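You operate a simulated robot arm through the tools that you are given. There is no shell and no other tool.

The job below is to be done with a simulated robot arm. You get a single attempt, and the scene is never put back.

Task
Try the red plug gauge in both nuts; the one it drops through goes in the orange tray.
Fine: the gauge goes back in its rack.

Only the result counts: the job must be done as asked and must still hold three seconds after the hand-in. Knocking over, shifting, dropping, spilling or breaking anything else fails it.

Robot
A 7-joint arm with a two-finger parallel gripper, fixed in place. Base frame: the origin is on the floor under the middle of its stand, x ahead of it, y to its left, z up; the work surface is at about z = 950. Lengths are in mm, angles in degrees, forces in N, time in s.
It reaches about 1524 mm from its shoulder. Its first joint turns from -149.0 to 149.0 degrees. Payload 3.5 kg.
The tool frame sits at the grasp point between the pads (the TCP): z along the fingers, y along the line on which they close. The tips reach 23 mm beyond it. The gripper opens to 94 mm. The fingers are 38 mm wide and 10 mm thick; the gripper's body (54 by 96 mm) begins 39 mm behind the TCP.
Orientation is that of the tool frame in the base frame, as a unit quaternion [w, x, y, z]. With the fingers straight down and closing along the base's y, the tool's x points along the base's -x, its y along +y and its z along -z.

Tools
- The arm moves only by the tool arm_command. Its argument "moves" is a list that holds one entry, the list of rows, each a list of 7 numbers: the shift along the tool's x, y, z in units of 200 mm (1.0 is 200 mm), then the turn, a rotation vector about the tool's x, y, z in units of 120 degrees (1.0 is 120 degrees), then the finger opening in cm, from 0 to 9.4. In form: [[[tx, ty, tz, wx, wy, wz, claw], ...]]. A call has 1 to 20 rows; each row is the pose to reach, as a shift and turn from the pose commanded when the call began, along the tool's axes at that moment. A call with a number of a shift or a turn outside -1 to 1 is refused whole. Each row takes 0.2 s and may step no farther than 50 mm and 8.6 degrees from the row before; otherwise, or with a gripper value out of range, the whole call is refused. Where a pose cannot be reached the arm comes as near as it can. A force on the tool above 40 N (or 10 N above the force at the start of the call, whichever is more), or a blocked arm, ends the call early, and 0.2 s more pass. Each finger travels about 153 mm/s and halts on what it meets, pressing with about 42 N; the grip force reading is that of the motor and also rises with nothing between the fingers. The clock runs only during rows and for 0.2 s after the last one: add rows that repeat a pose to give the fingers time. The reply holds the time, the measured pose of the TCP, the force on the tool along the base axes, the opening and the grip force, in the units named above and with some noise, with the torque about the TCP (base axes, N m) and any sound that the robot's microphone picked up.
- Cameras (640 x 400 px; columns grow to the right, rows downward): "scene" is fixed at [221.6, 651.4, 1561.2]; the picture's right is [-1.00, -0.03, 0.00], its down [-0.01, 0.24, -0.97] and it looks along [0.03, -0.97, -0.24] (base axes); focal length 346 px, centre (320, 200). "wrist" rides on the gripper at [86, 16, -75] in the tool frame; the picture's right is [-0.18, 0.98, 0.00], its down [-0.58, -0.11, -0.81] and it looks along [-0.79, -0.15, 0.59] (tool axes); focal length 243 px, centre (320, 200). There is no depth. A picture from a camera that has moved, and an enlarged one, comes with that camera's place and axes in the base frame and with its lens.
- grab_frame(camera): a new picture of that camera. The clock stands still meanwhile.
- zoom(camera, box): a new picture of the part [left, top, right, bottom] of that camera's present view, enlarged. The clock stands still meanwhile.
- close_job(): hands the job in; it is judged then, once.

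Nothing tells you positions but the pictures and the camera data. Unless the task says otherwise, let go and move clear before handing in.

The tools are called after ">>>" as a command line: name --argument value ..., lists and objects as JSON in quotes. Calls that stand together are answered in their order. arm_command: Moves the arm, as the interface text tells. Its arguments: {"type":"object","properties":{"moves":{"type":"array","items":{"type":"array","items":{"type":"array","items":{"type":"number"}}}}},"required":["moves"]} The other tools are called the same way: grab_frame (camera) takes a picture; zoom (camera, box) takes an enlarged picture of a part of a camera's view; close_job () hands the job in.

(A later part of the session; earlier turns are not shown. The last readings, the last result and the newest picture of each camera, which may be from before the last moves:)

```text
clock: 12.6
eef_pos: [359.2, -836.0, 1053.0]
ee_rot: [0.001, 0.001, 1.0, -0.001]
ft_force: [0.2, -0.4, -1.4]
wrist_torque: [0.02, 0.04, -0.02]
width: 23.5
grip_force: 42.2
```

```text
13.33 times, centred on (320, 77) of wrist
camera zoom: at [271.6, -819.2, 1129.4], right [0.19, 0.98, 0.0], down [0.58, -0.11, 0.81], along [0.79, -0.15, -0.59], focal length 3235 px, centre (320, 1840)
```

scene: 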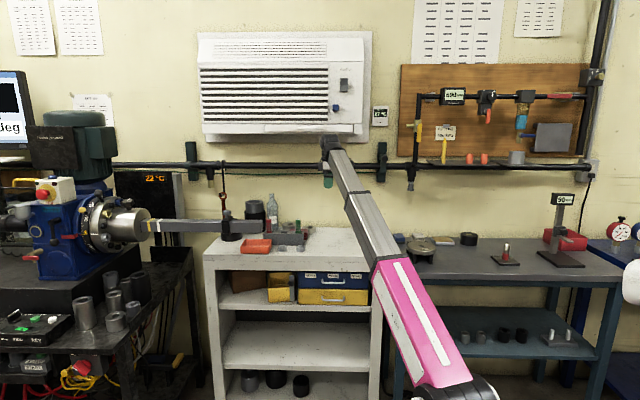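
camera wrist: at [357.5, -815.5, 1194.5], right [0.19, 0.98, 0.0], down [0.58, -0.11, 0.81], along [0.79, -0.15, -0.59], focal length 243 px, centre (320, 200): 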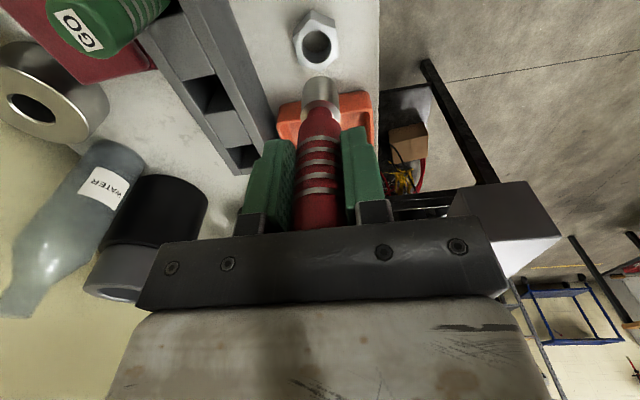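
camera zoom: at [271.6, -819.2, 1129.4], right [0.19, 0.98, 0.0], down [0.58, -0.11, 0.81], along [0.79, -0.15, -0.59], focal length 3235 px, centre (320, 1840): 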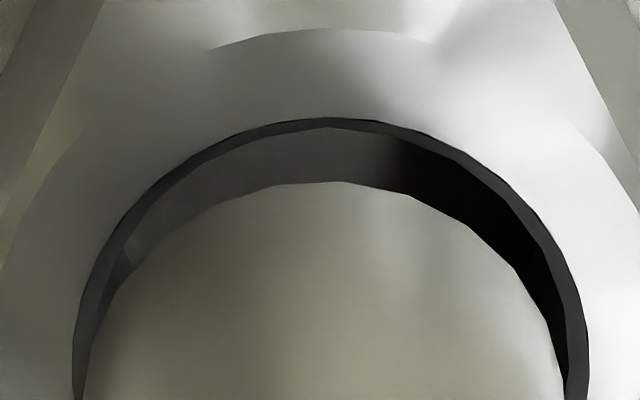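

Now within about 0.3 mm on both axes. I'll nudge +y by a hair and lower in 1 mm steps, watching the force.

>>> arm_command --moves '[[[0.001, 0.00125, 0.005, 0, 0, 0, 1.5], [0.001, 0.00125, 0.01, 0, 0, 0, 1.5], [0.001, 0.00125, 0.015, 0, 0, 0, 1.5], [0.001, 0.00125, 0.015, 0, 0, 0, 1.5]]]'

>>> zoom --camera "scene" --box '[292, 232, 332, 257]'

>>> zoom --camera "wrist" --box '[296, 67, 344, 97]'

```text
clock: 13.6
eef_pos: [359.0, -835.3, 1050.6]
ee_rot: [0.002, 0.001, 1.0, 0.0]
ft_force: [0.2, -0.1, -1.9]
wrist_torque: [-0.01, 0.0, 0.02]
width: 23.4
grip_force: 41.7
```

```text
16.00 times, centred on (312, 244) of scene
camera zoom: at [221.6, 651.4, 1561.2], right [-1.0, -0.03, 0.0], down [-0.01, 0.24, -0.97], along [0.03, -0.97, -0.24], focal length 5542 px, centre (448, -512)
```

zoom: 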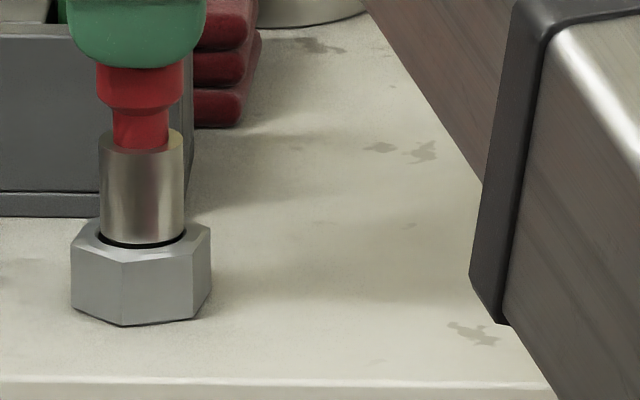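

```text
13.33 times, centred on (320, 82) of wrist
camera zoom: at [271.3, -819.1, 1126.4], right [0.19, 0.98, 0.0], down [0.58, -0.11, 0.81], along [0.79, -0.15, -0.59], focal length 3235 px, centre (320, 1773)
```

zoom: 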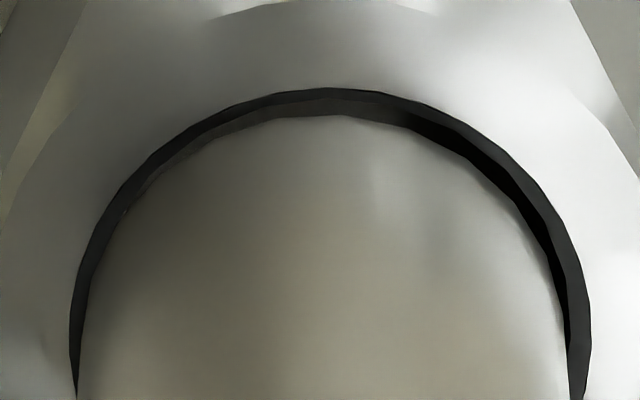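

The pin tip is at the rim and nearly concentric, needing about +0.4 mm in y. I'll apply that and keep lowering gently.

>>> arm_command --moves '[[[0, 0.002, 0.0, 0, 0, 0, 1.5], [0, 0.002, 0.005, 0, 0, 0, 1.5], [0, 0.002, 0.01, 0, 0, 0, 1.5], [0, 0.002, 0.01, 0, 0, 0, 1.5]]]'

>>> zoom --camera "wrist" --box '[296, 67, 344, 97]'

>>> zoom --camera "scene" --box '[292, 232, 332, 257]'

```text
clock: 14.6
eef_pos: [357.9, -834.4, 1048.8]
ee_rot: [0.001, 0.001, 1.0, -0.001]
ft_force: [-0.1, -0.8, -1.3]
wrist_torque: [0.0, -0.02, -0.01]
width: 23.4
grip_force: 42.1
```

```text
13.33 times, centred on (320, 82) of wrist
camera zoom: at [271.1, -818.9, 1124.3], right [0.19, 0.98, 0.0], down [0.58, -0.11, 0.81], along [0.79, -0.15, -0.59], focal length 3235 px, centre (320, 1773)
```

zoom: 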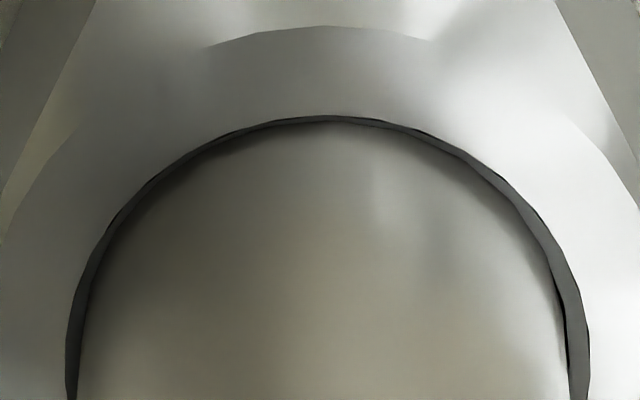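

```text
16.00 times, centred on (312, 244) of scene
camera zoom: at [221.6, 651.4, 1561.2], right [-1.0, -0.03, 0.0], down [-0.01, 0.24, -0.97], along [0.03, -0.97, -0.24], focal length 5542 px, centre (448, -512)
```

zoom: 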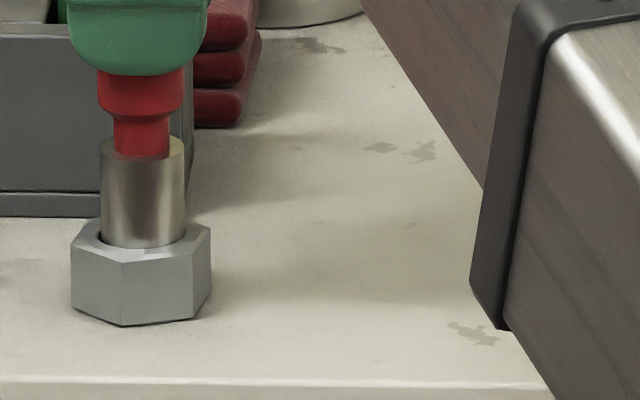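

It's still force-free and well centred. I'll keep lowering, to see whether the pin enters or rests on the bore edge.

>>> arm_command --moves '[[[0, 0.001, 0.005, 0, 0, 0, 1.5], [0, 0.001, 0.01, 0, 0, 0, 1.5], [0, 0.001, 0.01, 0, 0, 0, 1.5]]]'

>>> zoom --camera "wrist" --box '[296, 67, 344, 97]'

>>> zoom --camera "scene" --box '[292, 232, 332, 257]'

```text
clock: 15.4
eef_pos: [358.4, -835.2, 1048.7]
ee_rot: [0.001, 0.001, 1.0, -0.002]
ft_force: [0.7, -3.5, 29.5]
wrist_torque: [-0.3, 0.38, 0.09]
width: 23.4
grip_force: 41.9
```

```text
13.33 times, centred on (320, 82) of wrist
camera zoom: at [271.0, -818.4, 1124.0], right [0.19, 0.98, 0.0], down [0.58, -0.11, 0.81], along [0.79, -0.15, -0.59], focal length 3235 px, centre (320, 1773)
```

zoom: 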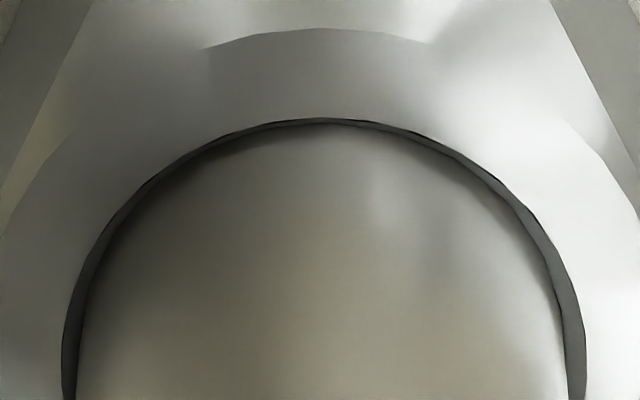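

```text
16.00 times, centred on (312, 244) of scene
camera zoom: at [221.6, 651.4, 1561.2], right [-1.0, -0.03, 0.0], down [-0.01, 0.24, -0.97], along [0.03, -0.97, -0.24], focal length 5542 px, centre (448, -512)
```

zoom: 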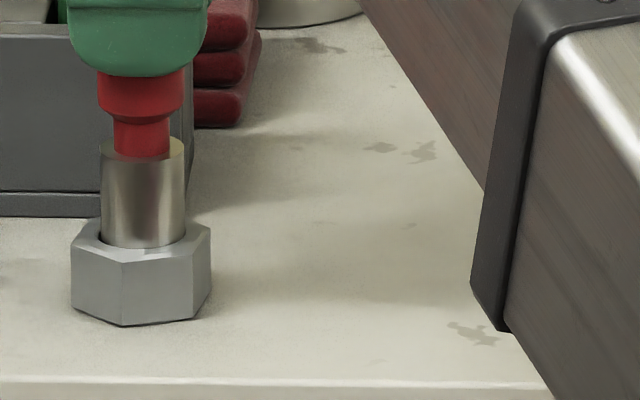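

Contact: about 29 N upward, and the torque says it is at the pin's -x edge, so the pin is slightly too far toward -x. I'll back off 2.5 mm, shift +0.5 mm in x and retry before reading anything into it.

>>> arm_command --moves '[[[0, 0, -0.0125, 0, 0, 0, 1.5], [-0.0025, 0, -0.0125, 0, 0, 0, 1.5], [-0.0025, 0, -0.0075, 0, 0, 0, 1.5], [-0.0025, 0, -0.005, 0, 0, 0, 1.5], [-0.0025, 0, -0.005, 0, 0, 0, 1.5]]]'

```text
clock: 16.6
eef_pos: [358.6, -834.4, 1049.5]
ee_rot: [0.001, 0.001, 1.0, -0.001]
ft_force: [-2.2, -1.4, 12.2]
wrist_torque: [-0.12, 0.11, 0.01]
width: 23.3
grip_force: 41.7
```

The contact is now balanced (about 12 N, nearly centred), which suggests the pin sits evenly on the bore edge. I'll probe a few tiny lateral offsets under light load, in case it is just catching.

>>> arm_command --moves '[[[0.001, 0.0, 0.0, 0, 0, 0, 1.5], [0.001, 0.0, 0.0, 0, 0, 0, 1.5]]]'

>>> arm_command --moves '[[[0, 0.0015, 0.0, 0, 0, 0, 1.5], [0, 0.0015, 0.0, 0, 0, 0, 1.5]]]'

>>> arm_command --moves '[[[0, -0.003, 0.0, 0, 0, 0, 1.5], [0, -0.003, 0.0, 0, 0, 0, 1.5]]]'

```text
clock: 17.2
eef_pos: [358.8, -834.6, 1048.8]
ee_rot: [0.0, 0.001, 1.0, -0.001]
ft_force: [0.3, -1.7, 11.4]
wrist_torque: [-0.11, -0.05, 0.02]
width: 23.3
grip_force: 42.0
```

```text
clock: 17.8
eef_pos: [359.3, -833.9, 1047.7]
ee_rot: [0.0, 0.001, 1.0, -0.001]
ft_force: [0.8, -5.3, 13.7]
wrist_torque: [-0.35, -0.14, -0.03]
width: 23.6
grip_force: 42.6
```

```text
clock: 18.4
eef_pos: [358.3, -835.8, 1048.7]
ee_rot: [0.001, 0.0, 1.0, -0.001]
ft_force: [2.3, -4.3, 15.0]
wrist_torque: [-0.22, -0.12, 0.04]
width: 23.6
grip_force: 42.2
```

Nut B resists evenly all round (Fz ≈ 11 N when centred) and the pin does not go in. I'll lift off and check that nut B stayed put before trying nut A.

>>> arm_command --moves '[[[0, 0.0015, -0.005, 0, 0, 0, 1.5], [0, 0.0015, -0.02, 0, 0, 0, 1.5], [0, 0.0015, -0.06, 0, 0, 0, 1.5], [0, 0.0015, -0.2, 0, 0, 0, 1.5], [0, 0.0015, -0.355, 0, 0, 0, 1.5], [0, 0.0015, -0.355, 0, 0, 0, 1.5]]]'

>>> zoom --camera "wrist" --box '[285, 27, 349, 67]'

>>> zoom --camera "scene" --box '[280, 210, 328, 258]'

```text
clock: 19.8
eef_pos: [359.3, -833.8, 1119.1]
ee_rot: [0.001, 0.0, 1.0, 0.0]
ft_force: [0.2, 0.3, -2.5]
wrist_torque: [0.0, -0.02, 0.01]
width: 23.5
grip_force: 41.7
```

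```text
10.00 times, centred on (317, 47) of wrist
camera zoom: at [271.0, -818.3, 1193.9], right [0.19, 0.98, 0.0], down [0.58, -0.11, 0.81], along [0.79, -0.15, -0.59], focal length 2426 px, centre (350, 1730)
```

zoom: 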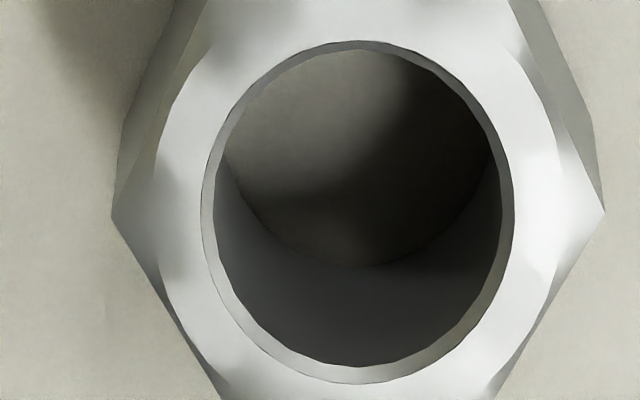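

```text
8.33 times, centred on (304, 234) of scene
camera zoom: at [221.6, 651.4, 1561.2], right [-1.0, -0.03, 0.0], down [-0.01, 0.24, -0.97], along [0.03, -0.97, -0.24], focal length 2886 px, centre (453, -83)
```

zoom: 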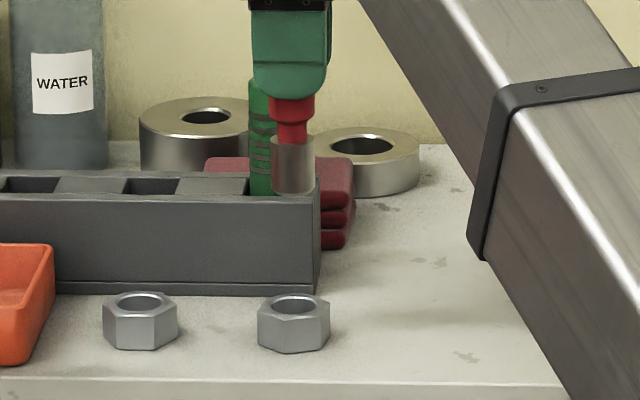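

Nut B hasn't moved visibly. At this height an aligned hole shows at zoom pixel (357, 212), which calibrates nut A, so I'll shift over it by +84.3 mm in x and verify.

>>> arm_command --moves '[[[-0.21, -0.0015, 0, 0, 0, 0, 1.5], [-0.42125, -0.003, 0, 0, 0, 0, 1.5], [-0.42125, -0.003, 0, 0, 0, 0, 1.5], [-0.42125, -0.003, 0, 0, 0, 0, 1.5]]]'

>>> zoom --camera "wrist" --box '[285, 27, 349, 67]'

```text
clock: 20.8
eef_pos: [443.5, -835.4, 1118.1]
ee_rot: [0.002, 0.001, 1.0, -0.001]
ft_force: [0.1, 1.2, -2.2]
wrist_torque: [0.02, 0.01, -0.01]
width: 23.5
grip_force: 42.1
```

```text
10.00 times, centred on (317, 47) of wrist
camera zoom: at [356.2, -818.2, 1194.0], right [0.19, 0.98, 0.0], down [0.58, -0.11, 0.81], along [0.79, -0.15, -0.59], focal length 2426 px, centre (350, 1730)
```

zoom: 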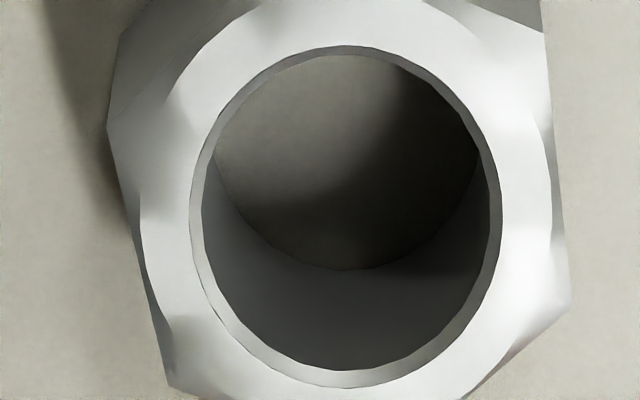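

The hole is about 1 mm off toward -y. I'll apply that correction and check again.

>>> arm_command --moves '[[[-0.00115, -0.0051, 0, 0, 0, 0, 1.5], [-0.00115, -0.0051, 0, 0, 0, 0, 1.5], [-0.00115, -0.0051, 0, 0, 0, 0, 1.5]]]'

>>> zoom --camera "wrist" --box '[285, 27, 349, 67]'

```text
clock: 21.6
eef_pos: [442.3, -834.5, 1118.3]
ee_rot: [0.001, 0.001, 1.0, -0.001]
ft_force: [-0.5, 0.3, -2.6]
wrist_torque: [0.0, 0.03, 0.03]
width: 23.5
grip_force: 42.3
```

```text
10.00 times, centred on (317, 47) of wrist
camera zoom: at [356.0, -819.6, 1194.1], right [0.19, 0.98, 0.0], down [0.58, -0.11, 0.81], along [0.79, -0.15, -0.59], focal length 2426 px, centre (350, 1730)
```

zoom: 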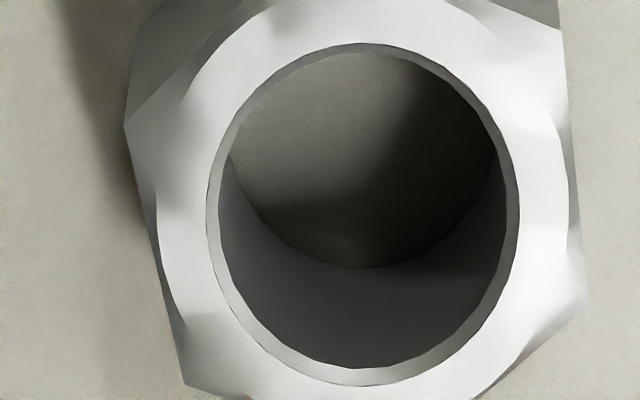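

It is within half a millimetre now. I'll apply a last trim and descend to just above the contact level I found on nut B, then check.

>>> arm_command --moves '[[[-0.001, 0.0015, 0.1, 0, 0, 0, 1.5], [-0.001, 0.0015, 0.2, 0, 0, 0, 1.5], [-0.001, 0.0015, 0.29, 0, 0, 0, 1.5], [-0.001, 0.0015, 0.32, 0, 0, 0, 1.5], [-0.001, 0.0015, 0.335, 0, 0, 0, 1.5], [-0.001, 0.0015, 0.335, 0, 0, 0, 1.5]]]'

>>> zoom --camera "wrist" --box '[296, 67, 344, 97]'

>>> zoom --camera "scene" --box '[275, 232, 315, 257]'

```text
clock: 23.0
eef_pos: [444.1, -835.9, 1051.4]
ee_rot: [0.0, 0.001, 1.0, -0.001]
ft_force: [-0.7, -0.1, -1.8]
wrist_torque: [-0.02, 0.0, 0.0]
width: 23.4
grip_force: 42.0
```

```text
13.33 times, centred on (320, 82) of wrist
camera zoom: at [356.5, -820.1, 1126.9], right [0.19, 0.98, 0.0], down [0.58, -0.11, 0.81], along [0.79, -0.15, -0.59], focal length 3235 px, centre (320, 1773)
```

zoom: 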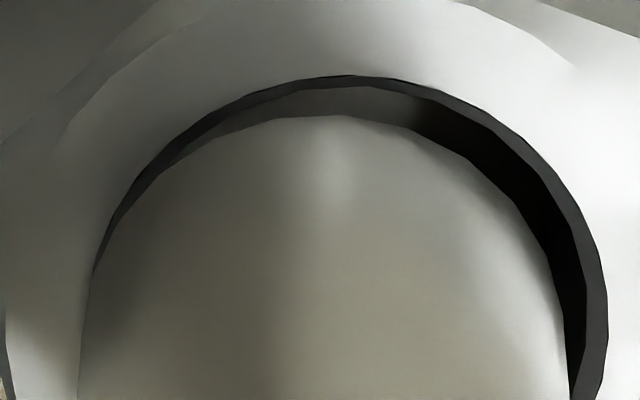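

```text
16.00 times, centred on (295, 244) of scene
camera zoom: at [221.6, 651.4, 1561.2], right [-1.0, -0.03, 0.0], down [-0.01, 0.24, -0.97], along [0.03, -0.97, -0.24], focal length 5542 px, centre (720, -512)
```

zoom: 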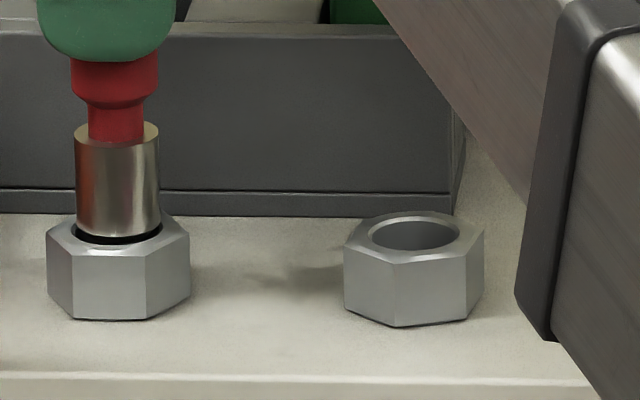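

In x it looks aligned; the wrist view shows the hole about 1 mm toward +y. I'll correct and recheck before going lower.

>>> arm_command --moves '[[[0, 0.0045, 0, 0, 0, 0, 1.5], [0, 0.0045, 0.005, 0, 0, 0, 1.5], [0, 0.0045, 0.005, 0, 0, 0, 1.5]]]'

>>> zoom --camera "wrist" --box '[296, 67, 344, 97]'

>>> zoom --camera "scene" --box '[275, 232, 315, 257]'

```text
clock: 23.8
eef_pos: [443.3, -835.5, 1050.6]
ee_rot: [0.001, 0.001, 1.0, 0.0]
ft_force: [-0.9, 0.5, -2.0]
wrist_torque: [0.0, -0.02, -0.01]
width: 23.3
grip_force: 41.7
```

```text
13.33 times, centred on (320, 82) of wrist
camera zoom: at [356.4, -819.2, 1126.3], right [0.19, 0.98, 0.0], down [0.58, -0.11, 0.81], along [0.79, -0.15, -0.59], focal length 3235 px, centre (320, 1773)
```

zoom: 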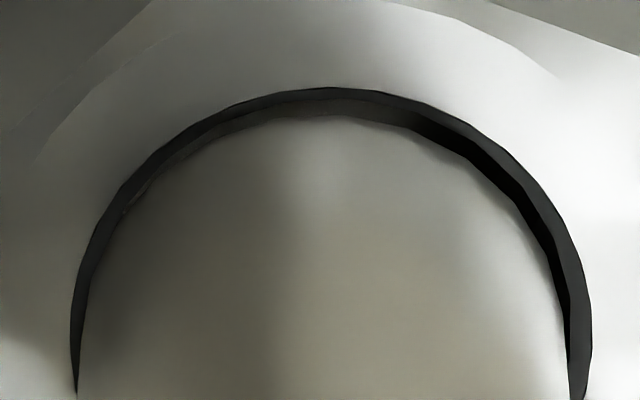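

```text
16.00 times, centred on (295, 244) of scene
camera zoom: at [221.6, 651.4, 1561.2], right [-1.0, -0.03, 0.0], down [-0.01, 0.24, -0.97], along [0.03, -0.97, -0.24], focal length 5542 px, centre (720, -512)
```

zoom: 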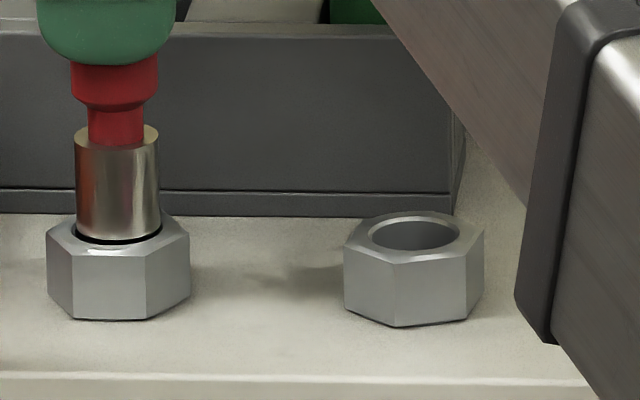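

This view now matches nut B at the same stage. I'll apply the same final trim (+0.3 x, +0.5 y) and lower to the depth where nut B pushed back with 12 N.

>>> arm_command --moves '[[[-0.0015, 0.0025, 0, 0, 0, 0, 1.5], [-0.0015, 0.0025, 0.005, 0, 0, 0, 1.5], [-0.0015, 0.0025, 0.01, 0, 0, 0, 1.5], [-0.0015, 0.0025, 0.015, 0, 0, 0, 1.5], [-0.0015, 0.0025, 0.015, 0, 0, 0, 1.5]]]'

>>> zoom --camera "wrist" --box '[296, 67, 344, 97]'

```text
clock: 25.0
eef_pos: [443.7, -834.6, 1049.9]
ee_rot: [0.001, 0.001, 1.0, -0.001]
ft_force: [0.0, 1.0, -2.1]
wrist_torque: [-0.01, 0.02, -0.04]
width: 23.5
grip_force: 41.9
```

```text
13.33 times, centred on (320, 82) of wrist
camera zoom: at [356.5, -818.6, 1123.5], right [0.19, 0.98, 0.0], down [0.58, -0.11, 0.81], along [0.79, -0.15, -0.59], focal length 3235 px, centre (320, 1773)
```

zoom: 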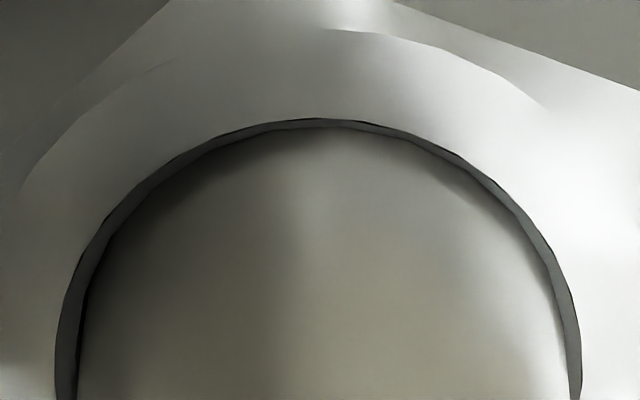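

No contact here at the depth where nut B already pushed back. I'll trim -0.2 mm in y and keep lowering.

>>> arm_command --moves '[[[0, -0.001, 0.005, 0, 0, 0, 1.5], [0, -0.001, 0.01, 0, 0, 0, 1.5], [0, -0.001, 0.01, 0, 0, 0, 1.5]]]'

>>> zoom --camera "wrist" --box '[296, 67, 344, 97]'

>>> zoom --camera "scene" --box '[275, 232, 315, 257]'

```text
clock: 25.8
eef_pos: [443.3, -834.0, 1045.8]
ee_rot: [0.001, 0.001, 1.0, -0.002]
ft_force: [0.4, -0.6, -2.8]
wrist_torque: [0.02, 0.01, 0.04]
width: 23.8
grip_force: 42.2
```

```text
13.33 times, centred on (320, 82) of wrist
camera zoom: at [356.6, -818.7, 1121.3], right [0.19, 0.98, 0.0], down [0.58, -0.11, 0.81], along [0.79, -0.15, -0.59], focal length 3235 px, centre (320, 1773)
```

zoom: 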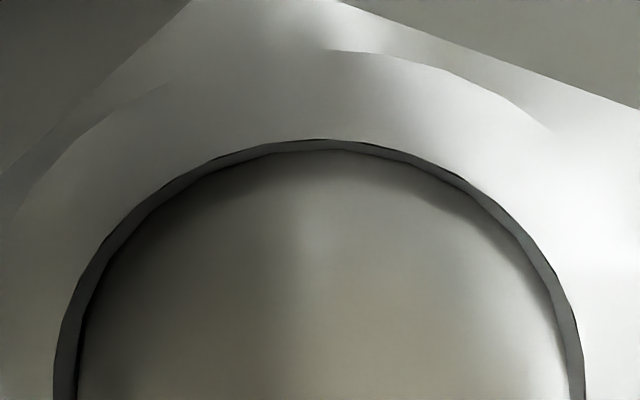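

```text
16.00 times, centred on (295, 244) of scene
camera zoom: at [221.6, 651.4, 1561.2], right [-1.0, -0.03, 0.0], down [-0.01, 0.24, -0.97], along [0.03, -0.97, -0.24], focal length 5542 px, centre (720, -512)
```

zoom: 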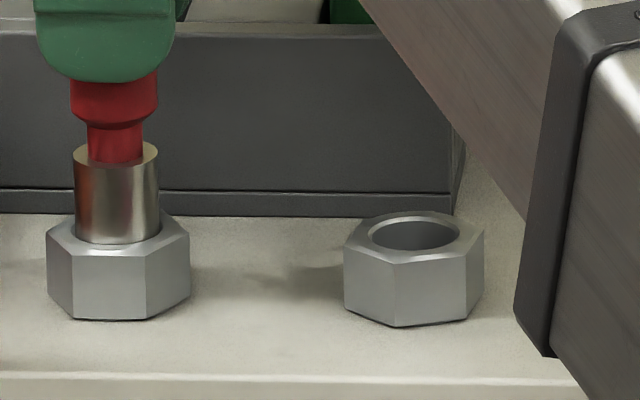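

It's already 3 mm deeper than nut B allowed, with zero force. I'll go a few millimetres further to confirm the pin really passes through the bore.

>>> arm_command --moves '[[[0, 0, 0.005, 0, 0, 0, 1.5], [0, 0, 0.01, 0, 0, 0, 1.5], [0, 0, 0.015, 0, 0, 0, 1.5], [0, 0, 0.02, 0, 0, 0, 1.5], [0, 0, 0.025, 0, 0, 0, 1.5], [0, 0, 0.025, 0, 0, 0, 1.5]]]'

>>> zoom --camera "scene" --box '[275, 232, 315, 257]'

>>> zoom --camera "wrist" --box '[296, 67, 344, 97]'

```text
clock: 27.2
eef_pos: [443.4, -835.6, 1041.2]
ee_rot: [0.002, 0.0, 1.0, -0.001]
ft_force: [0.1, -0.2, -2.5]
wrist_torque: [0.0, -0.01, -0.01]
width: 23.4
grip_force: 41.8
```

```text
16.00 times, centred on (295, 244) of scene
camera zoom: at [221.6, 651.4, 1561.2], right [-1.0, -0.03, 0.0], down [-0.01, 0.24, -0.97], along [0.03, -0.97, -0.24], focal length 5542 px, centre (720, -512)
```

zoom: 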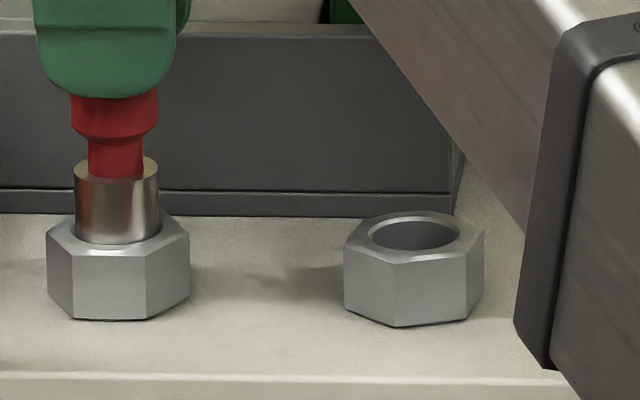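

```text
13.33 times, centred on (320, 82) of wrist
camera zoom: at [356.6, -819.0, 1116.5], right [0.19, 0.98, 0.0], down [0.58, -0.11, 0.81], along [0.79, -0.15, -0.59], focal length 3235 px, centre (320, 1773)
```

zoom: 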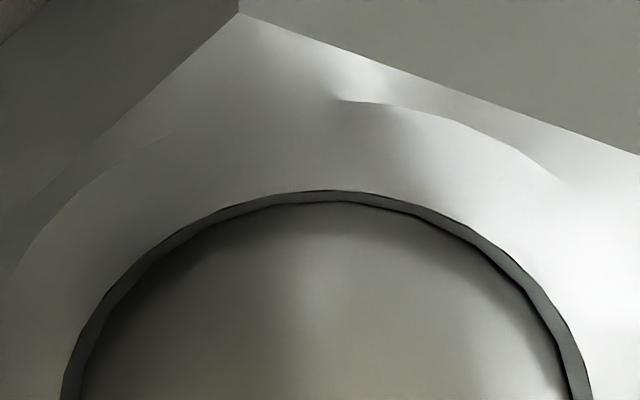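

The pin slides freely into nut A. I'll go 4 mm deeper for certainty while staying off the table.

>>> arm_command --moves '[[[0, 0, 0.005, 0, 0, 0, 1.5], [0, 0, 0.01, 0, 0, 0, 1.5], [0, 0, 0.015, 0, 0, 0, 1.5], [0, 0, 0.02, 0, 0, 0, 1.5], [0, 0, 0.02, 0, 0, 0, 1.5]]]'

```text
clock: 28.4
eef_pos: [443.0, -834.3, 1037.4]
ee_rot: [0.001, 0.001, 1.0, 0.0]
ft_force: [0.8, -0.8, -2.5]
wrist_torque: [-0.02, -0.02, -0.02]
width: 23.4
grip_force: 42.3
```

Nut A passes the red gauge freely to nearly table level with no force, so nut A at (443, -834) goes in the tray. First the gauge goes back in its rack, so I'll lift straight out and move over its slot.

>>> arm_command --moves '[[[0, 0, -0.05, 0, 0, 0, 1.5], [0, 0, -0.12, 0, 0, 0, 1.5], [0, 0, -0.25, 0, 0, 0, 1.5], [0, 0, -0.4, 0, 0, 0, 1.5], [0, 0, -0.51, 0, 0, 0, 1.5], [-0.125, -0.147, -0.51, 0, 0, 0, 1.5], [-0.25, -0.294, -0.51, 0, 0, 0, 1.5], [-0.3761, -0.4417, -0.51, 0, 0, 0, 1.5], [-0.3761, -0.4417, -0.51, 0, 0, 0, 1.5], [-0.3761, -0.4417, -0.51, 0, 0, 0, 1.5]]]'

>>> zoom --camera "wrist" --box '[272, 20, 368, 140]'

>>> zoom --camera "wrist" --box '[288, 70, 352, 110]'

>>> zoom --camera "scene" --box '[252, 195, 332, 255]'

```text
clock: 30.6
eef_pos: [519.5, -923.8, 1140.5]
ee_rot: [0.0, 0.001, 1.0, 0.0]
ft_force: [-0.6, 0.0, -2.0]
wrist_torque: [0.0, 0.02, 0.02]
width: 23.6
grip_force: 42.6
```

```text
3.33 times, centred on (320, 80) of wrist
camera zoom: at [432.5, -907.5, 1214.7], right [0.19, 0.98, 0.0], down [0.58, -0.11, 0.81], along [0.79, -0.15, -0.59], focal length 809 px, centre (320, 600)
```

zoom: 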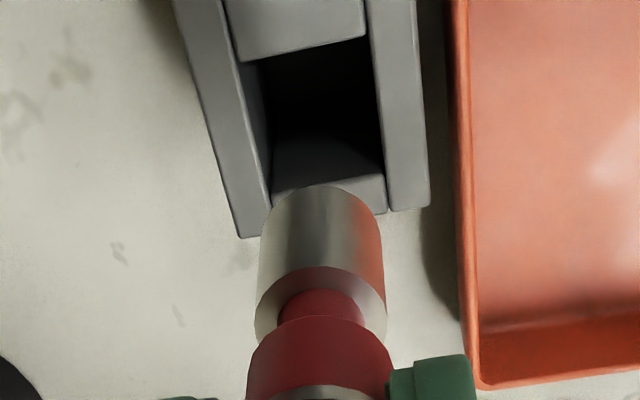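

```text
10.00 times, centred on (320, 90) of wrist
camera zoom: at [432.5, -907.5, 1214.7], right [0.19, 0.98, 0.0], down [0.58, -0.11, 0.81], along [0.79, -0.15, -0.59], focal length 2426 px, centre (320, 1300)
```

zoom: 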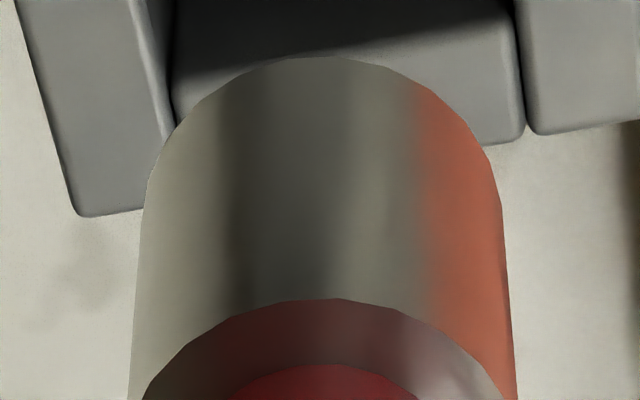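

```text
6.67 times, centred on (292, 225) of scene
camera zoom: at [221.6, 651.4, 1561.2], right [-1.0, -0.03, 0.0], down [-0.01, 0.24, -0.97], along [0.03, -0.97, -0.24], focal length 2309 px, centre (507, 33)
```

zoom: 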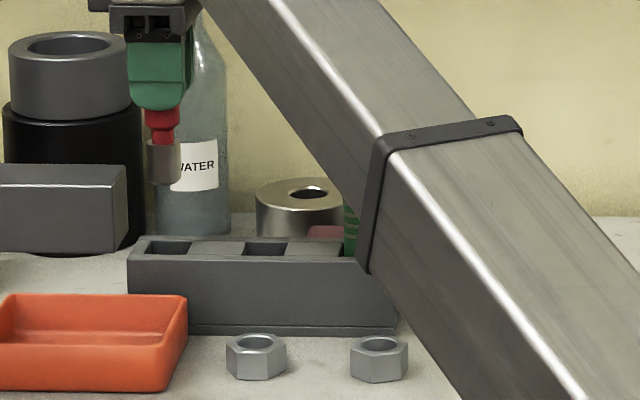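

The lateral position matches the lift-out view; x is about 0.9 mm further forward. I'll correct that and lower to just above the rack's top to check.

>>> arm_command --moves '[[[0.0045, 0, 0.1, 0, 0, 0, 1.5], [0.0045, 0, 0.2, 0, 0, 0, 1.5], [0.0045, 0, 0.22, 0, 0, 0, 1.5], [0.0045, 0, 0.22, 0, 0, 0, 1.5]]]'

>>> zoom --camera "wrist" --box '[272, 40, 368, 140]'

>>> zoom --camera "scene" --box '[255, 210, 303, 240]'

```text
clock: 31.6
eef_pos: [518.0, -924.1, 1095.7]
ee_rot: [0.001, 0.001, 1.0, 0.0]
ft_force: [0.2, -0.7, -2.6]
wrist_torque: [0.02, 0.01, 0.02]
width: 23.7
grip_force: 42.1
```

```text
4.00 times, centred on (320, 90) of wrist
camera zoom: at [431.4, -907.1, 1170.5], right [0.19, 0.98, 0.0], down [0.58, -0.11, 0.81], along [0.79, -0.15, -0.59], focal length 970 px, centre (320, 640)
```

zoom: 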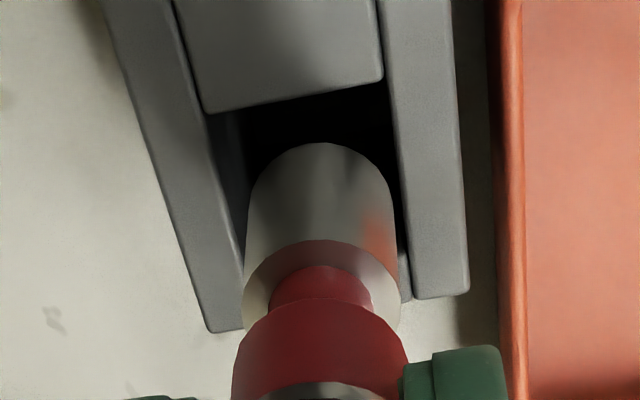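

```text
13.33 times, centred on (279, 225) of scene
camera zoom: at [221.6, 651.4, 1561.2], right [-1.0, -0.03, 0.0], down [-0.01, 0.24, -0.97], along [0.03, -0.97, -0.24], focal length 4618 px, centre (867, -133)
```

zoom: 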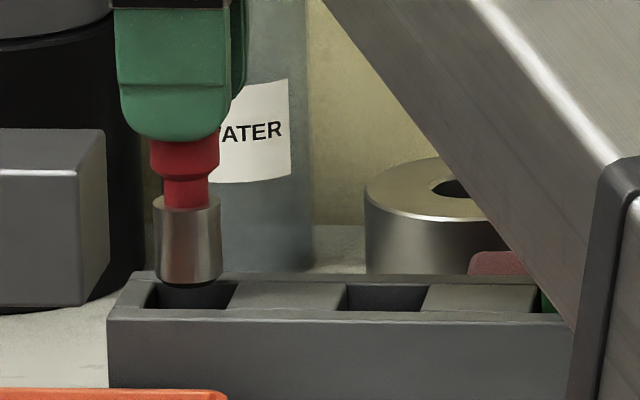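

The pin sits inside the slot outline just as when it was lifted out. I'm lowering it into the rack in steps, watching the force.

>>> arm_command --moves '[[[0, 0, 0.04, 0, 0, 0, 1.5], [0, 0, 0.08, 0, 0, 0, 1.5], [0, 0, 0.12, 0, 0, 0, 1.5], [0, 0, 0.16, 0, 0, 0, 1.5], [0, 0, 0.2, 0, 0, 0, 1.5], [0, 0, 0.24, 0, 0, 0, 1.5], [0, 0, 0.26, 0, 0, 0, 1.5], [0, 0, 0.26, 0, 0, 0, 1.5]]]'

>>> grab_frame --camera "wrist"

>>> zoom --camera "scene" --box '[255, 210, 303, 240]'

```text
clock: 33.4
eef_pos: [517.4, -923.9, 1043.4]
ee_rot: [0.001, 0.001, 1.0, 0.0]
ft_force: [0.5, -0.3, -2.6]
wrist_torque: [-0.03, 0.01, 0.0]
width: 23.7
grip_force: 41.8
```

```text
taken
camera wrist: at [430.7, -907.6, 1118.7], right [0.19, 0.98, 0.0], down [0.58, -0.11, 0.81], along [0.79, -0.15, -0.59], focal length 243 px, centre (320, 200)
```

wrist: 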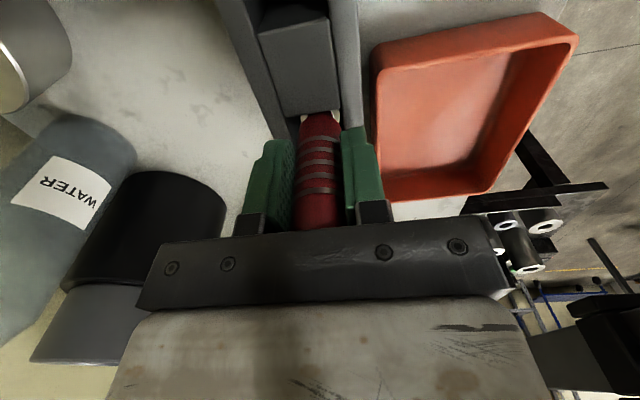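

```text
13.33 times, centred on (279, 225) of scene
camera zoom: at [221.6, 651.4, 1561.2], right [-1.0, -0.03, 0.0], down [-0.01, 0.24, -0.97], along [0.03, -0.97, -0.24], focal length 4618 px, centre (867, -133)
```

zoom: 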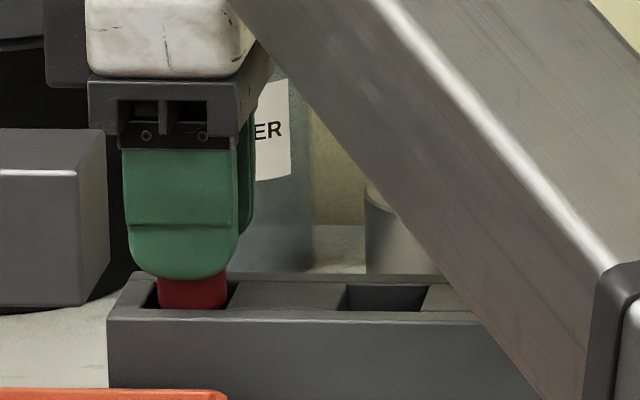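

No force so far and about 4 mm remains to the original seat. I'll ease down the last bit.

>>> arm_command --moves '[[[0, 0, 0.005, 0, 0, 0, 1.5], [0, 0, 0.01, 0, 0, 0, 1.5], [0, 0, 0.015, 0, 0, 0, 1.5], [0, 0, 0.015, 0, 0, 0, 1.5]]]'

>>> arm_command --moves '[[[0, 0, 0.0025, 0, 0, 0, 1.5], [0, 0, 0.0025, 0, 0, 0, 1.5]]]'

>>> arm_command --moves '[[[0, 0, 0.0025, 0, 0, 0, 1.5], [0, 0, 0.0025, 0, 0, 0, 1.5]]]'

```text
clock: 34.4
eef_pos: [516.7, -922.6, 1039.5]
ee_rot: [0.001, 0.001, 1.0, 0.0]
ft_force: [0.2, 0.1, -1.9]
wrist_torque: [-0.01, 0.01, 0.02]
width: 23.7
grip_force: 42.2
```

```text
clock: 35.0
eef_pos: [517.2, -923.2, 1041.2]
ee_rot: [0.0, 0.001, 1.0, -0.001]
ft_force: [1.0, 0.3, -1.9]
wrist_torque: [0.03, -0.02, 0.0]
width: 23.8
grip_force: 41.8
```

```text
clock: 35.6
eef_pos: [515.9, -923.7, 1040.1]
ee_rot: [0.001, 0.001, 1.0, -0.001]
ft_force: [0.8, 0.2, 0.6]
wrist_torque: [0.03, -0.01, 0.02]
width: 23.4
grip_force: 41.7
```

Force went from -1.9 N to +0.6 N, so the gauge is seated on the rack floor. I'll release it and check it stands properly.

>>> arm_command --moves '[[[0, 0, 0, 0, 0, 0, 2.8], [0, 0, 0, 0, 0, 0, 4.0], [0, 0, 0, 0, 0, 0, 6.0], [0, 0, 0, 0, 0, 0, 6.0]]]'

>>> grab_frame --camera "wrist"

>>> zoom --camera "scene" --box '[255, 210, 303, 240]'

```text
clock: 36.6
eef_pos: [516.6, -924.2, 1040.0]
ee_rot: [0.001, 0.001, 1.0, -0.001]
ft_force: [0.3, 0.1, -0.1]
wrist_torque: [0.02, -0.01, -0.01]
width: 59.8
grip_force: 0.1
```

```text
taken
camera wrist: at [430.3, -907.4, 1114.8], right [0.19, 0.98, 0.0], down [0.58, -0.11, 0.81], along [0.79, -0.15, -0.59], focal length 243 px, centre (320, 200)
```

wrist: 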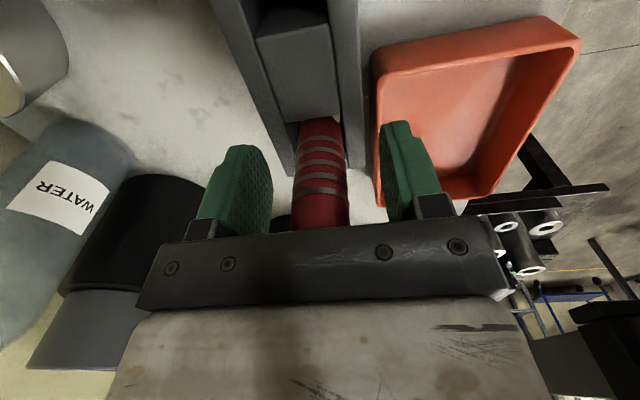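

```text
13.33 times, centred on (279, 225) of scene
camera zoom: at [221.6, 651.4, 1561.2], right [-1.0, -0.03, 0.0], down [-0.01, 0.24, -0.97], along [0.03, -0.97, -0.24], focal length 4618 px, centre (867, -133)
```

zoom: 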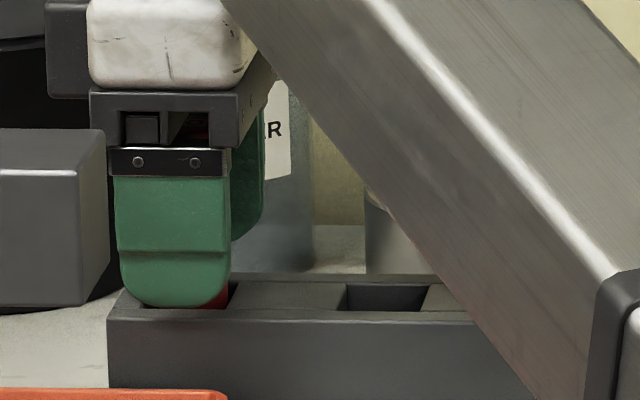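

The gauge stands upright in its slot. I'll raise the gripper straight up to clear it.

>>> arm_command --moves '[[[0, 0, -0.1, 0, 0, 0, 6.0], [0, 0, -0.25, 0, 0, 0, 6.0], [0, 0, -0.4, 0, 0, 0, 6.0], [0, 0, -0.5, 0, 0, 0, 6.0], [0, 0, -0.5, 0, 0, 0, 6.0]]]'

>>> zoom --camera "scene" --box '[255, 200, 335, 255]'

>>> grab_frame --camera "wrist"

```text
clock: 37.8
eef_pos: [515.8, -923.3, 1140.9]
ee_rot: [0.001, 0.001, 1.0, 0.0]
ft_force: [-0.8, 0.1, 0.5]
wrist_torque: [-0.04, -0.02, 0.0]
width: 60.3
grip_force: 0.1
```

```text
7.27 times, centred on (295, 228) of scene
camera zoom: at [221.6, 651.4, 1561.2], right [-1.0, -0.03, 0.0], down [-0.01, 0.24, -0.97], along [0.03, -0.97, -0.24], focal length 2519 px, centre (502, 0)
```

zoom: 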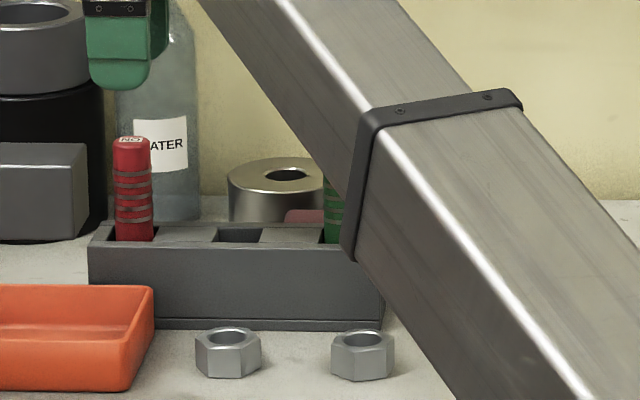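

```text
taken
camera wrist: at [429.7, -906.7, 1215.7], right [0.19, 0.98, 0.0], down [0.58, -0.11, 0.81], along [0.79, -0.15, -0.59], focal length 243 px, centre (320, 200)
```

wrist: 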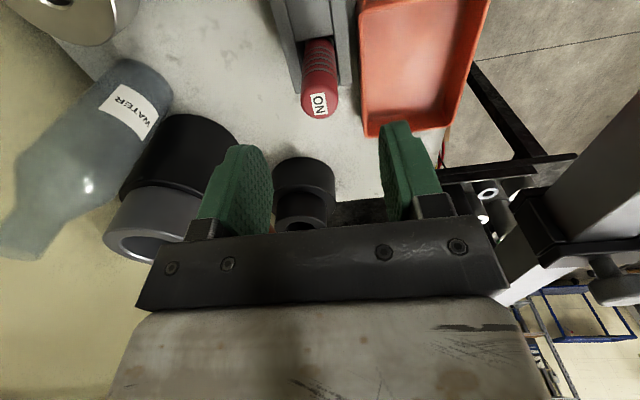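

The red gauge is back in its slot. Nut A's flats already face ±y (about 35 mm across), so the gripper can take it without turning, and I'll go back over it now.

>>> arm_command --moves '[[[0.124, 0.147, 0, 0, 0, 0, 6.0], [0.248, 0.294, 0, 0, 0, 0, 6.0], [0.3716, 0.4417, 0, 0, 0, 0, 6.0], [0.3716, 0.4417, 0.2, 0, 0, 0, 6.0], [0.3716, 0.4417, 0.4, 0, 0, 0, 6.0], [0.3716, 0.4417, 0.4, 0, 0, 0, 6.0]]]'

>>> grab_frame --camera "wrist"

>>> zoom --camera "scene" --box '[255, 195, 335, 255]'

```text
clock: 39.2
eef_pos: [442.7, -833.3, 1059.3]
ee_rot: [0.0, 0.0, 1.0, -0.001]
ft_force: [-0.3, 0.0, 0.5]
wrist_torque: [0.0, 0.01, 0.01]
width: 60.0
grip_force: 0.1
```

```text
taken
camera wrist: at [356.0, -818.4, 1134.2], right [0.19, 0.98, 0.0], down [0.58, -0.11, 0.81], along [0.79, -0.15, -0.59], focal length 243 px, centre (320, 200)
```

wrist: 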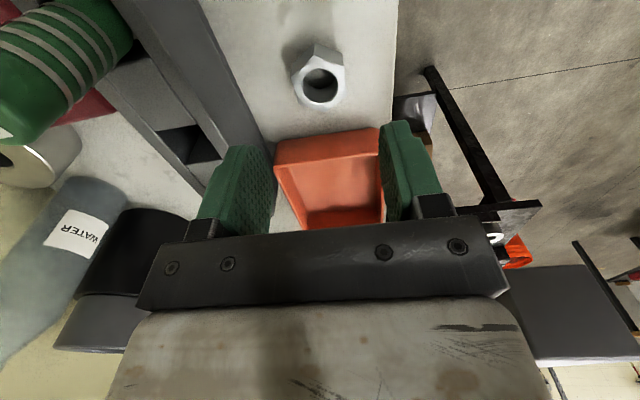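

```text
6.67 times, centred on (295, 225) of scene
camera zoom: at [221.6, 651.4, 1561.2], right [-1.0, -0.03, 0.0], down [-0.01, 0.24, -0.97], along [0.03, -0.97, -0.24], focal length 2309 px, centre (487, 33)
```

zoom: 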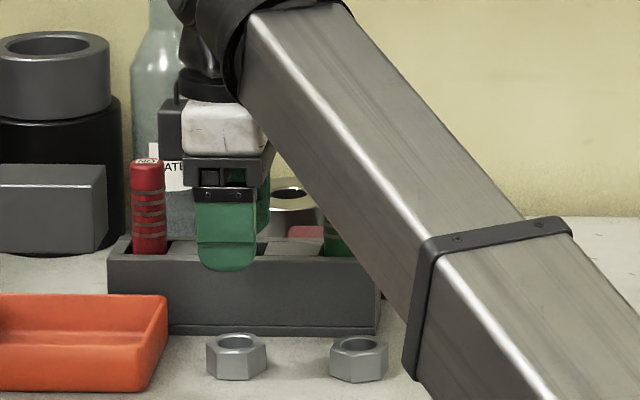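

The nut is centred under the gripper. I'll check its orientation closely, then descend.

>>> zoom --camera "wrist" --box '[272, 50, 368, 110]'

>>> arm_command --moves '[[[0, 0, 0.1, 0, 0, 0, 6.0], [0, 0, 0.2, 0, 0, 0, 6.0], [0, 0, 0.27, 0, 0, 0, 6.0], [0, 0, 0.27, 0, 0, 0, 6.0]]]'

>>> grab_frame --camera "wrist"

>>> zoom --camera "scene" --box '[265, 215, 329, 255]'

```text
6.67 times, centred on (320, 80) of wrist
camera zoom: at [356.0, -818.4, 1134.2], right [0.19, 0.98, 0.0], down [0.58, -0.11, 0.81], along [0.79, -0.15, -0.59], focal length 1618 px, centre (320, 1000)
```

zoom: 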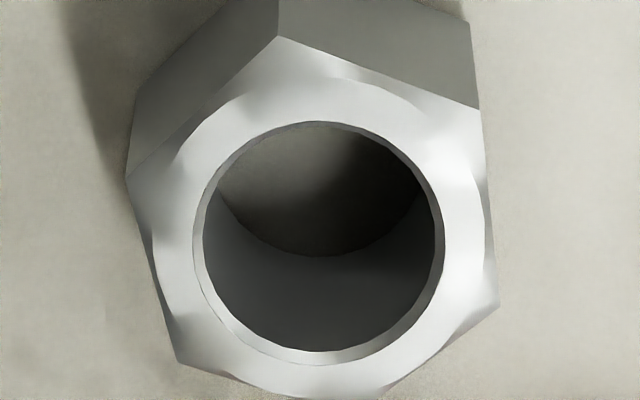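

```text
clock: 40.2
eef_pos: [443.7, -835.0, 1006.5]
ee_rot: [0.001, 0.001, 1.0, -0.001]
ft_force: [0.4, -0.3, 0.3]
wrist_torque: [-0.03, 0.03, 0.01]
width: 60.2
grip_force: 0.2
```

```text
taken
camera wrist: at [356.5, -818.2, 1080.6], right [0.19, 0.98, 0.0], down [0.58, -0.11, 0.81], along [0.79, -0.15, -0.59], focal length 243 px, centre (320, 200)
```

wrist: 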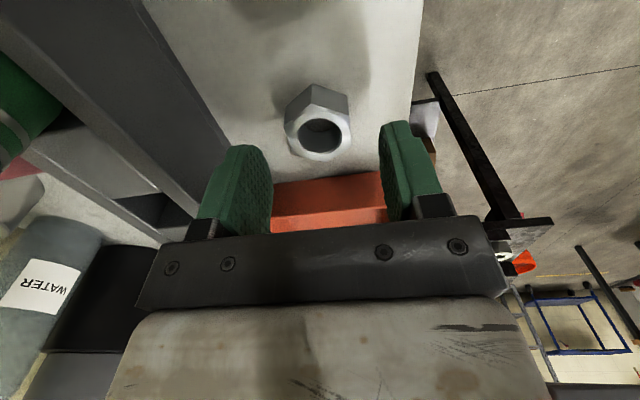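

```text
10.00 times, centred on (297, 235) of scene
camera zoom: at [221.6, 651.4, 1561.2], right [-1.0, -0.03, 0.0], down [-0.01, 0.24, -0.97], along [0.03, -0.97, -0.24], focal length 3464 px, centre (550, -150)
```

zoom: 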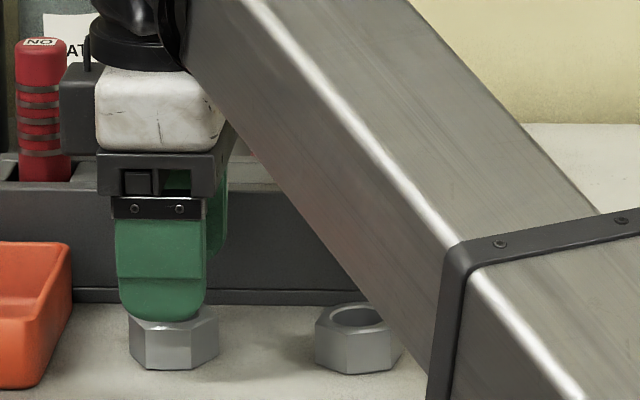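

The flats are exactly along x at y = -817.2 and -852.6, so the nut's centre is (444.1, -834.9). I'll descend the last 23 mm and close on it.

>>> arm_command --moves '[[[0, 0, 0.06, 0, 0, 0, 6.0], [0, 0, 0.1175, 0, 0, 0, 6.0], [0, 0, 0.1175, 0, 0, 0, 6.0]]]'

>>> zoom --camera "scene" --box '[265, 215, 329, 255]'

>>> grab_frame --camera "wrist"

```text
clock: 41.0
eef_pos: [444.2, -835.2, 980.4]
ee_rot: [0.001, 0.001, 1.0, -0.001]
ft_force: [0.4, 0.2, -0.6]
wrist_torque: [0.0, 0.02, -0.02]
width: 59.8
grip_force: 0.1
```

```text
10.00 times, centred on (297, 235) of scene
camera zoom: at [221.6, 651.4, 1561.2], right [-1.0, -0.03, 0.0], down [-0.01, 0.24, -0.97], along [0.03, -0.97, -0.24], focal length 3464 px, centre (550, -150)
```

zoom: 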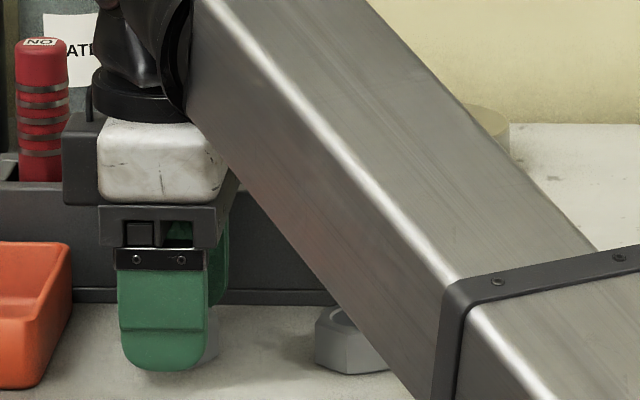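

```text
taken
camera wrist: at [356.3, -818.3, 1056.7], right [0.19, 0.98, 0.0], down [0.58, -0.11, 0.81], along [0.79, -0.15, -0.59], focal length 243 px, centre (320, 200)
```

wrist: 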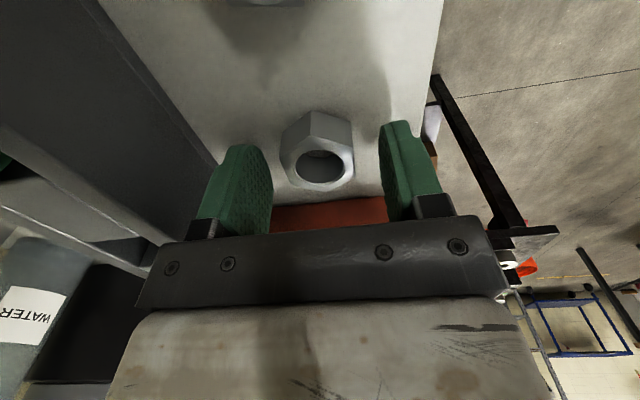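

The tips are around the nut at z ≈ 959, clear of the table. I'm closing on the nut.

>>> arm_command --moves '[[[0, 0, 0, 0, 0, 0, 4.5], [0, 0, 0, 0, 0, 0, 3.8], [0, 0, 0, 0, 0, 0, 2.8], [0, 0, 0, 0, 0, 0, 2.8], [0, 0, 0, 0, 0, 0, 2.8]]]'

>>> grab_frame --camera "wrist"

```text
clock: 42.2
eef_pos: [444.1, -834.3, 981.8]
ee_rot: [0.0, 0.001, 1.0, -0.001]
ft_force: [0.1, -0.4, 0.6]
wrist_torque: [0.0, 0.01, 0.01]
width: 35.4
grip_force: 41.7
```

```text
taken
camera wrist: at [356.3, -818.2, 1056.8], right [0.19, 0.98, 0.0], down [0.58, -0.11, 0.81], along [0.79, -0.15, -0.59], focal length 243 px, centre (320, 200)
```

wrist: 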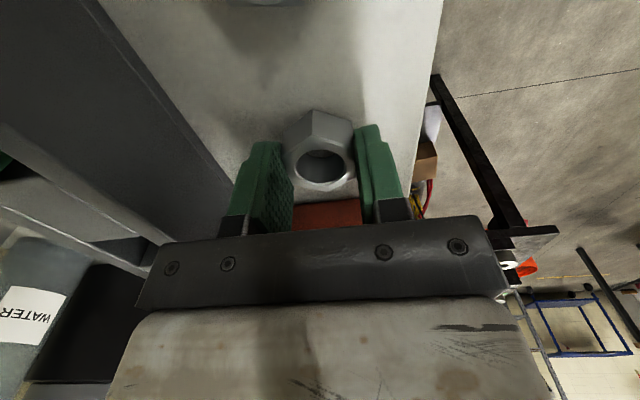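

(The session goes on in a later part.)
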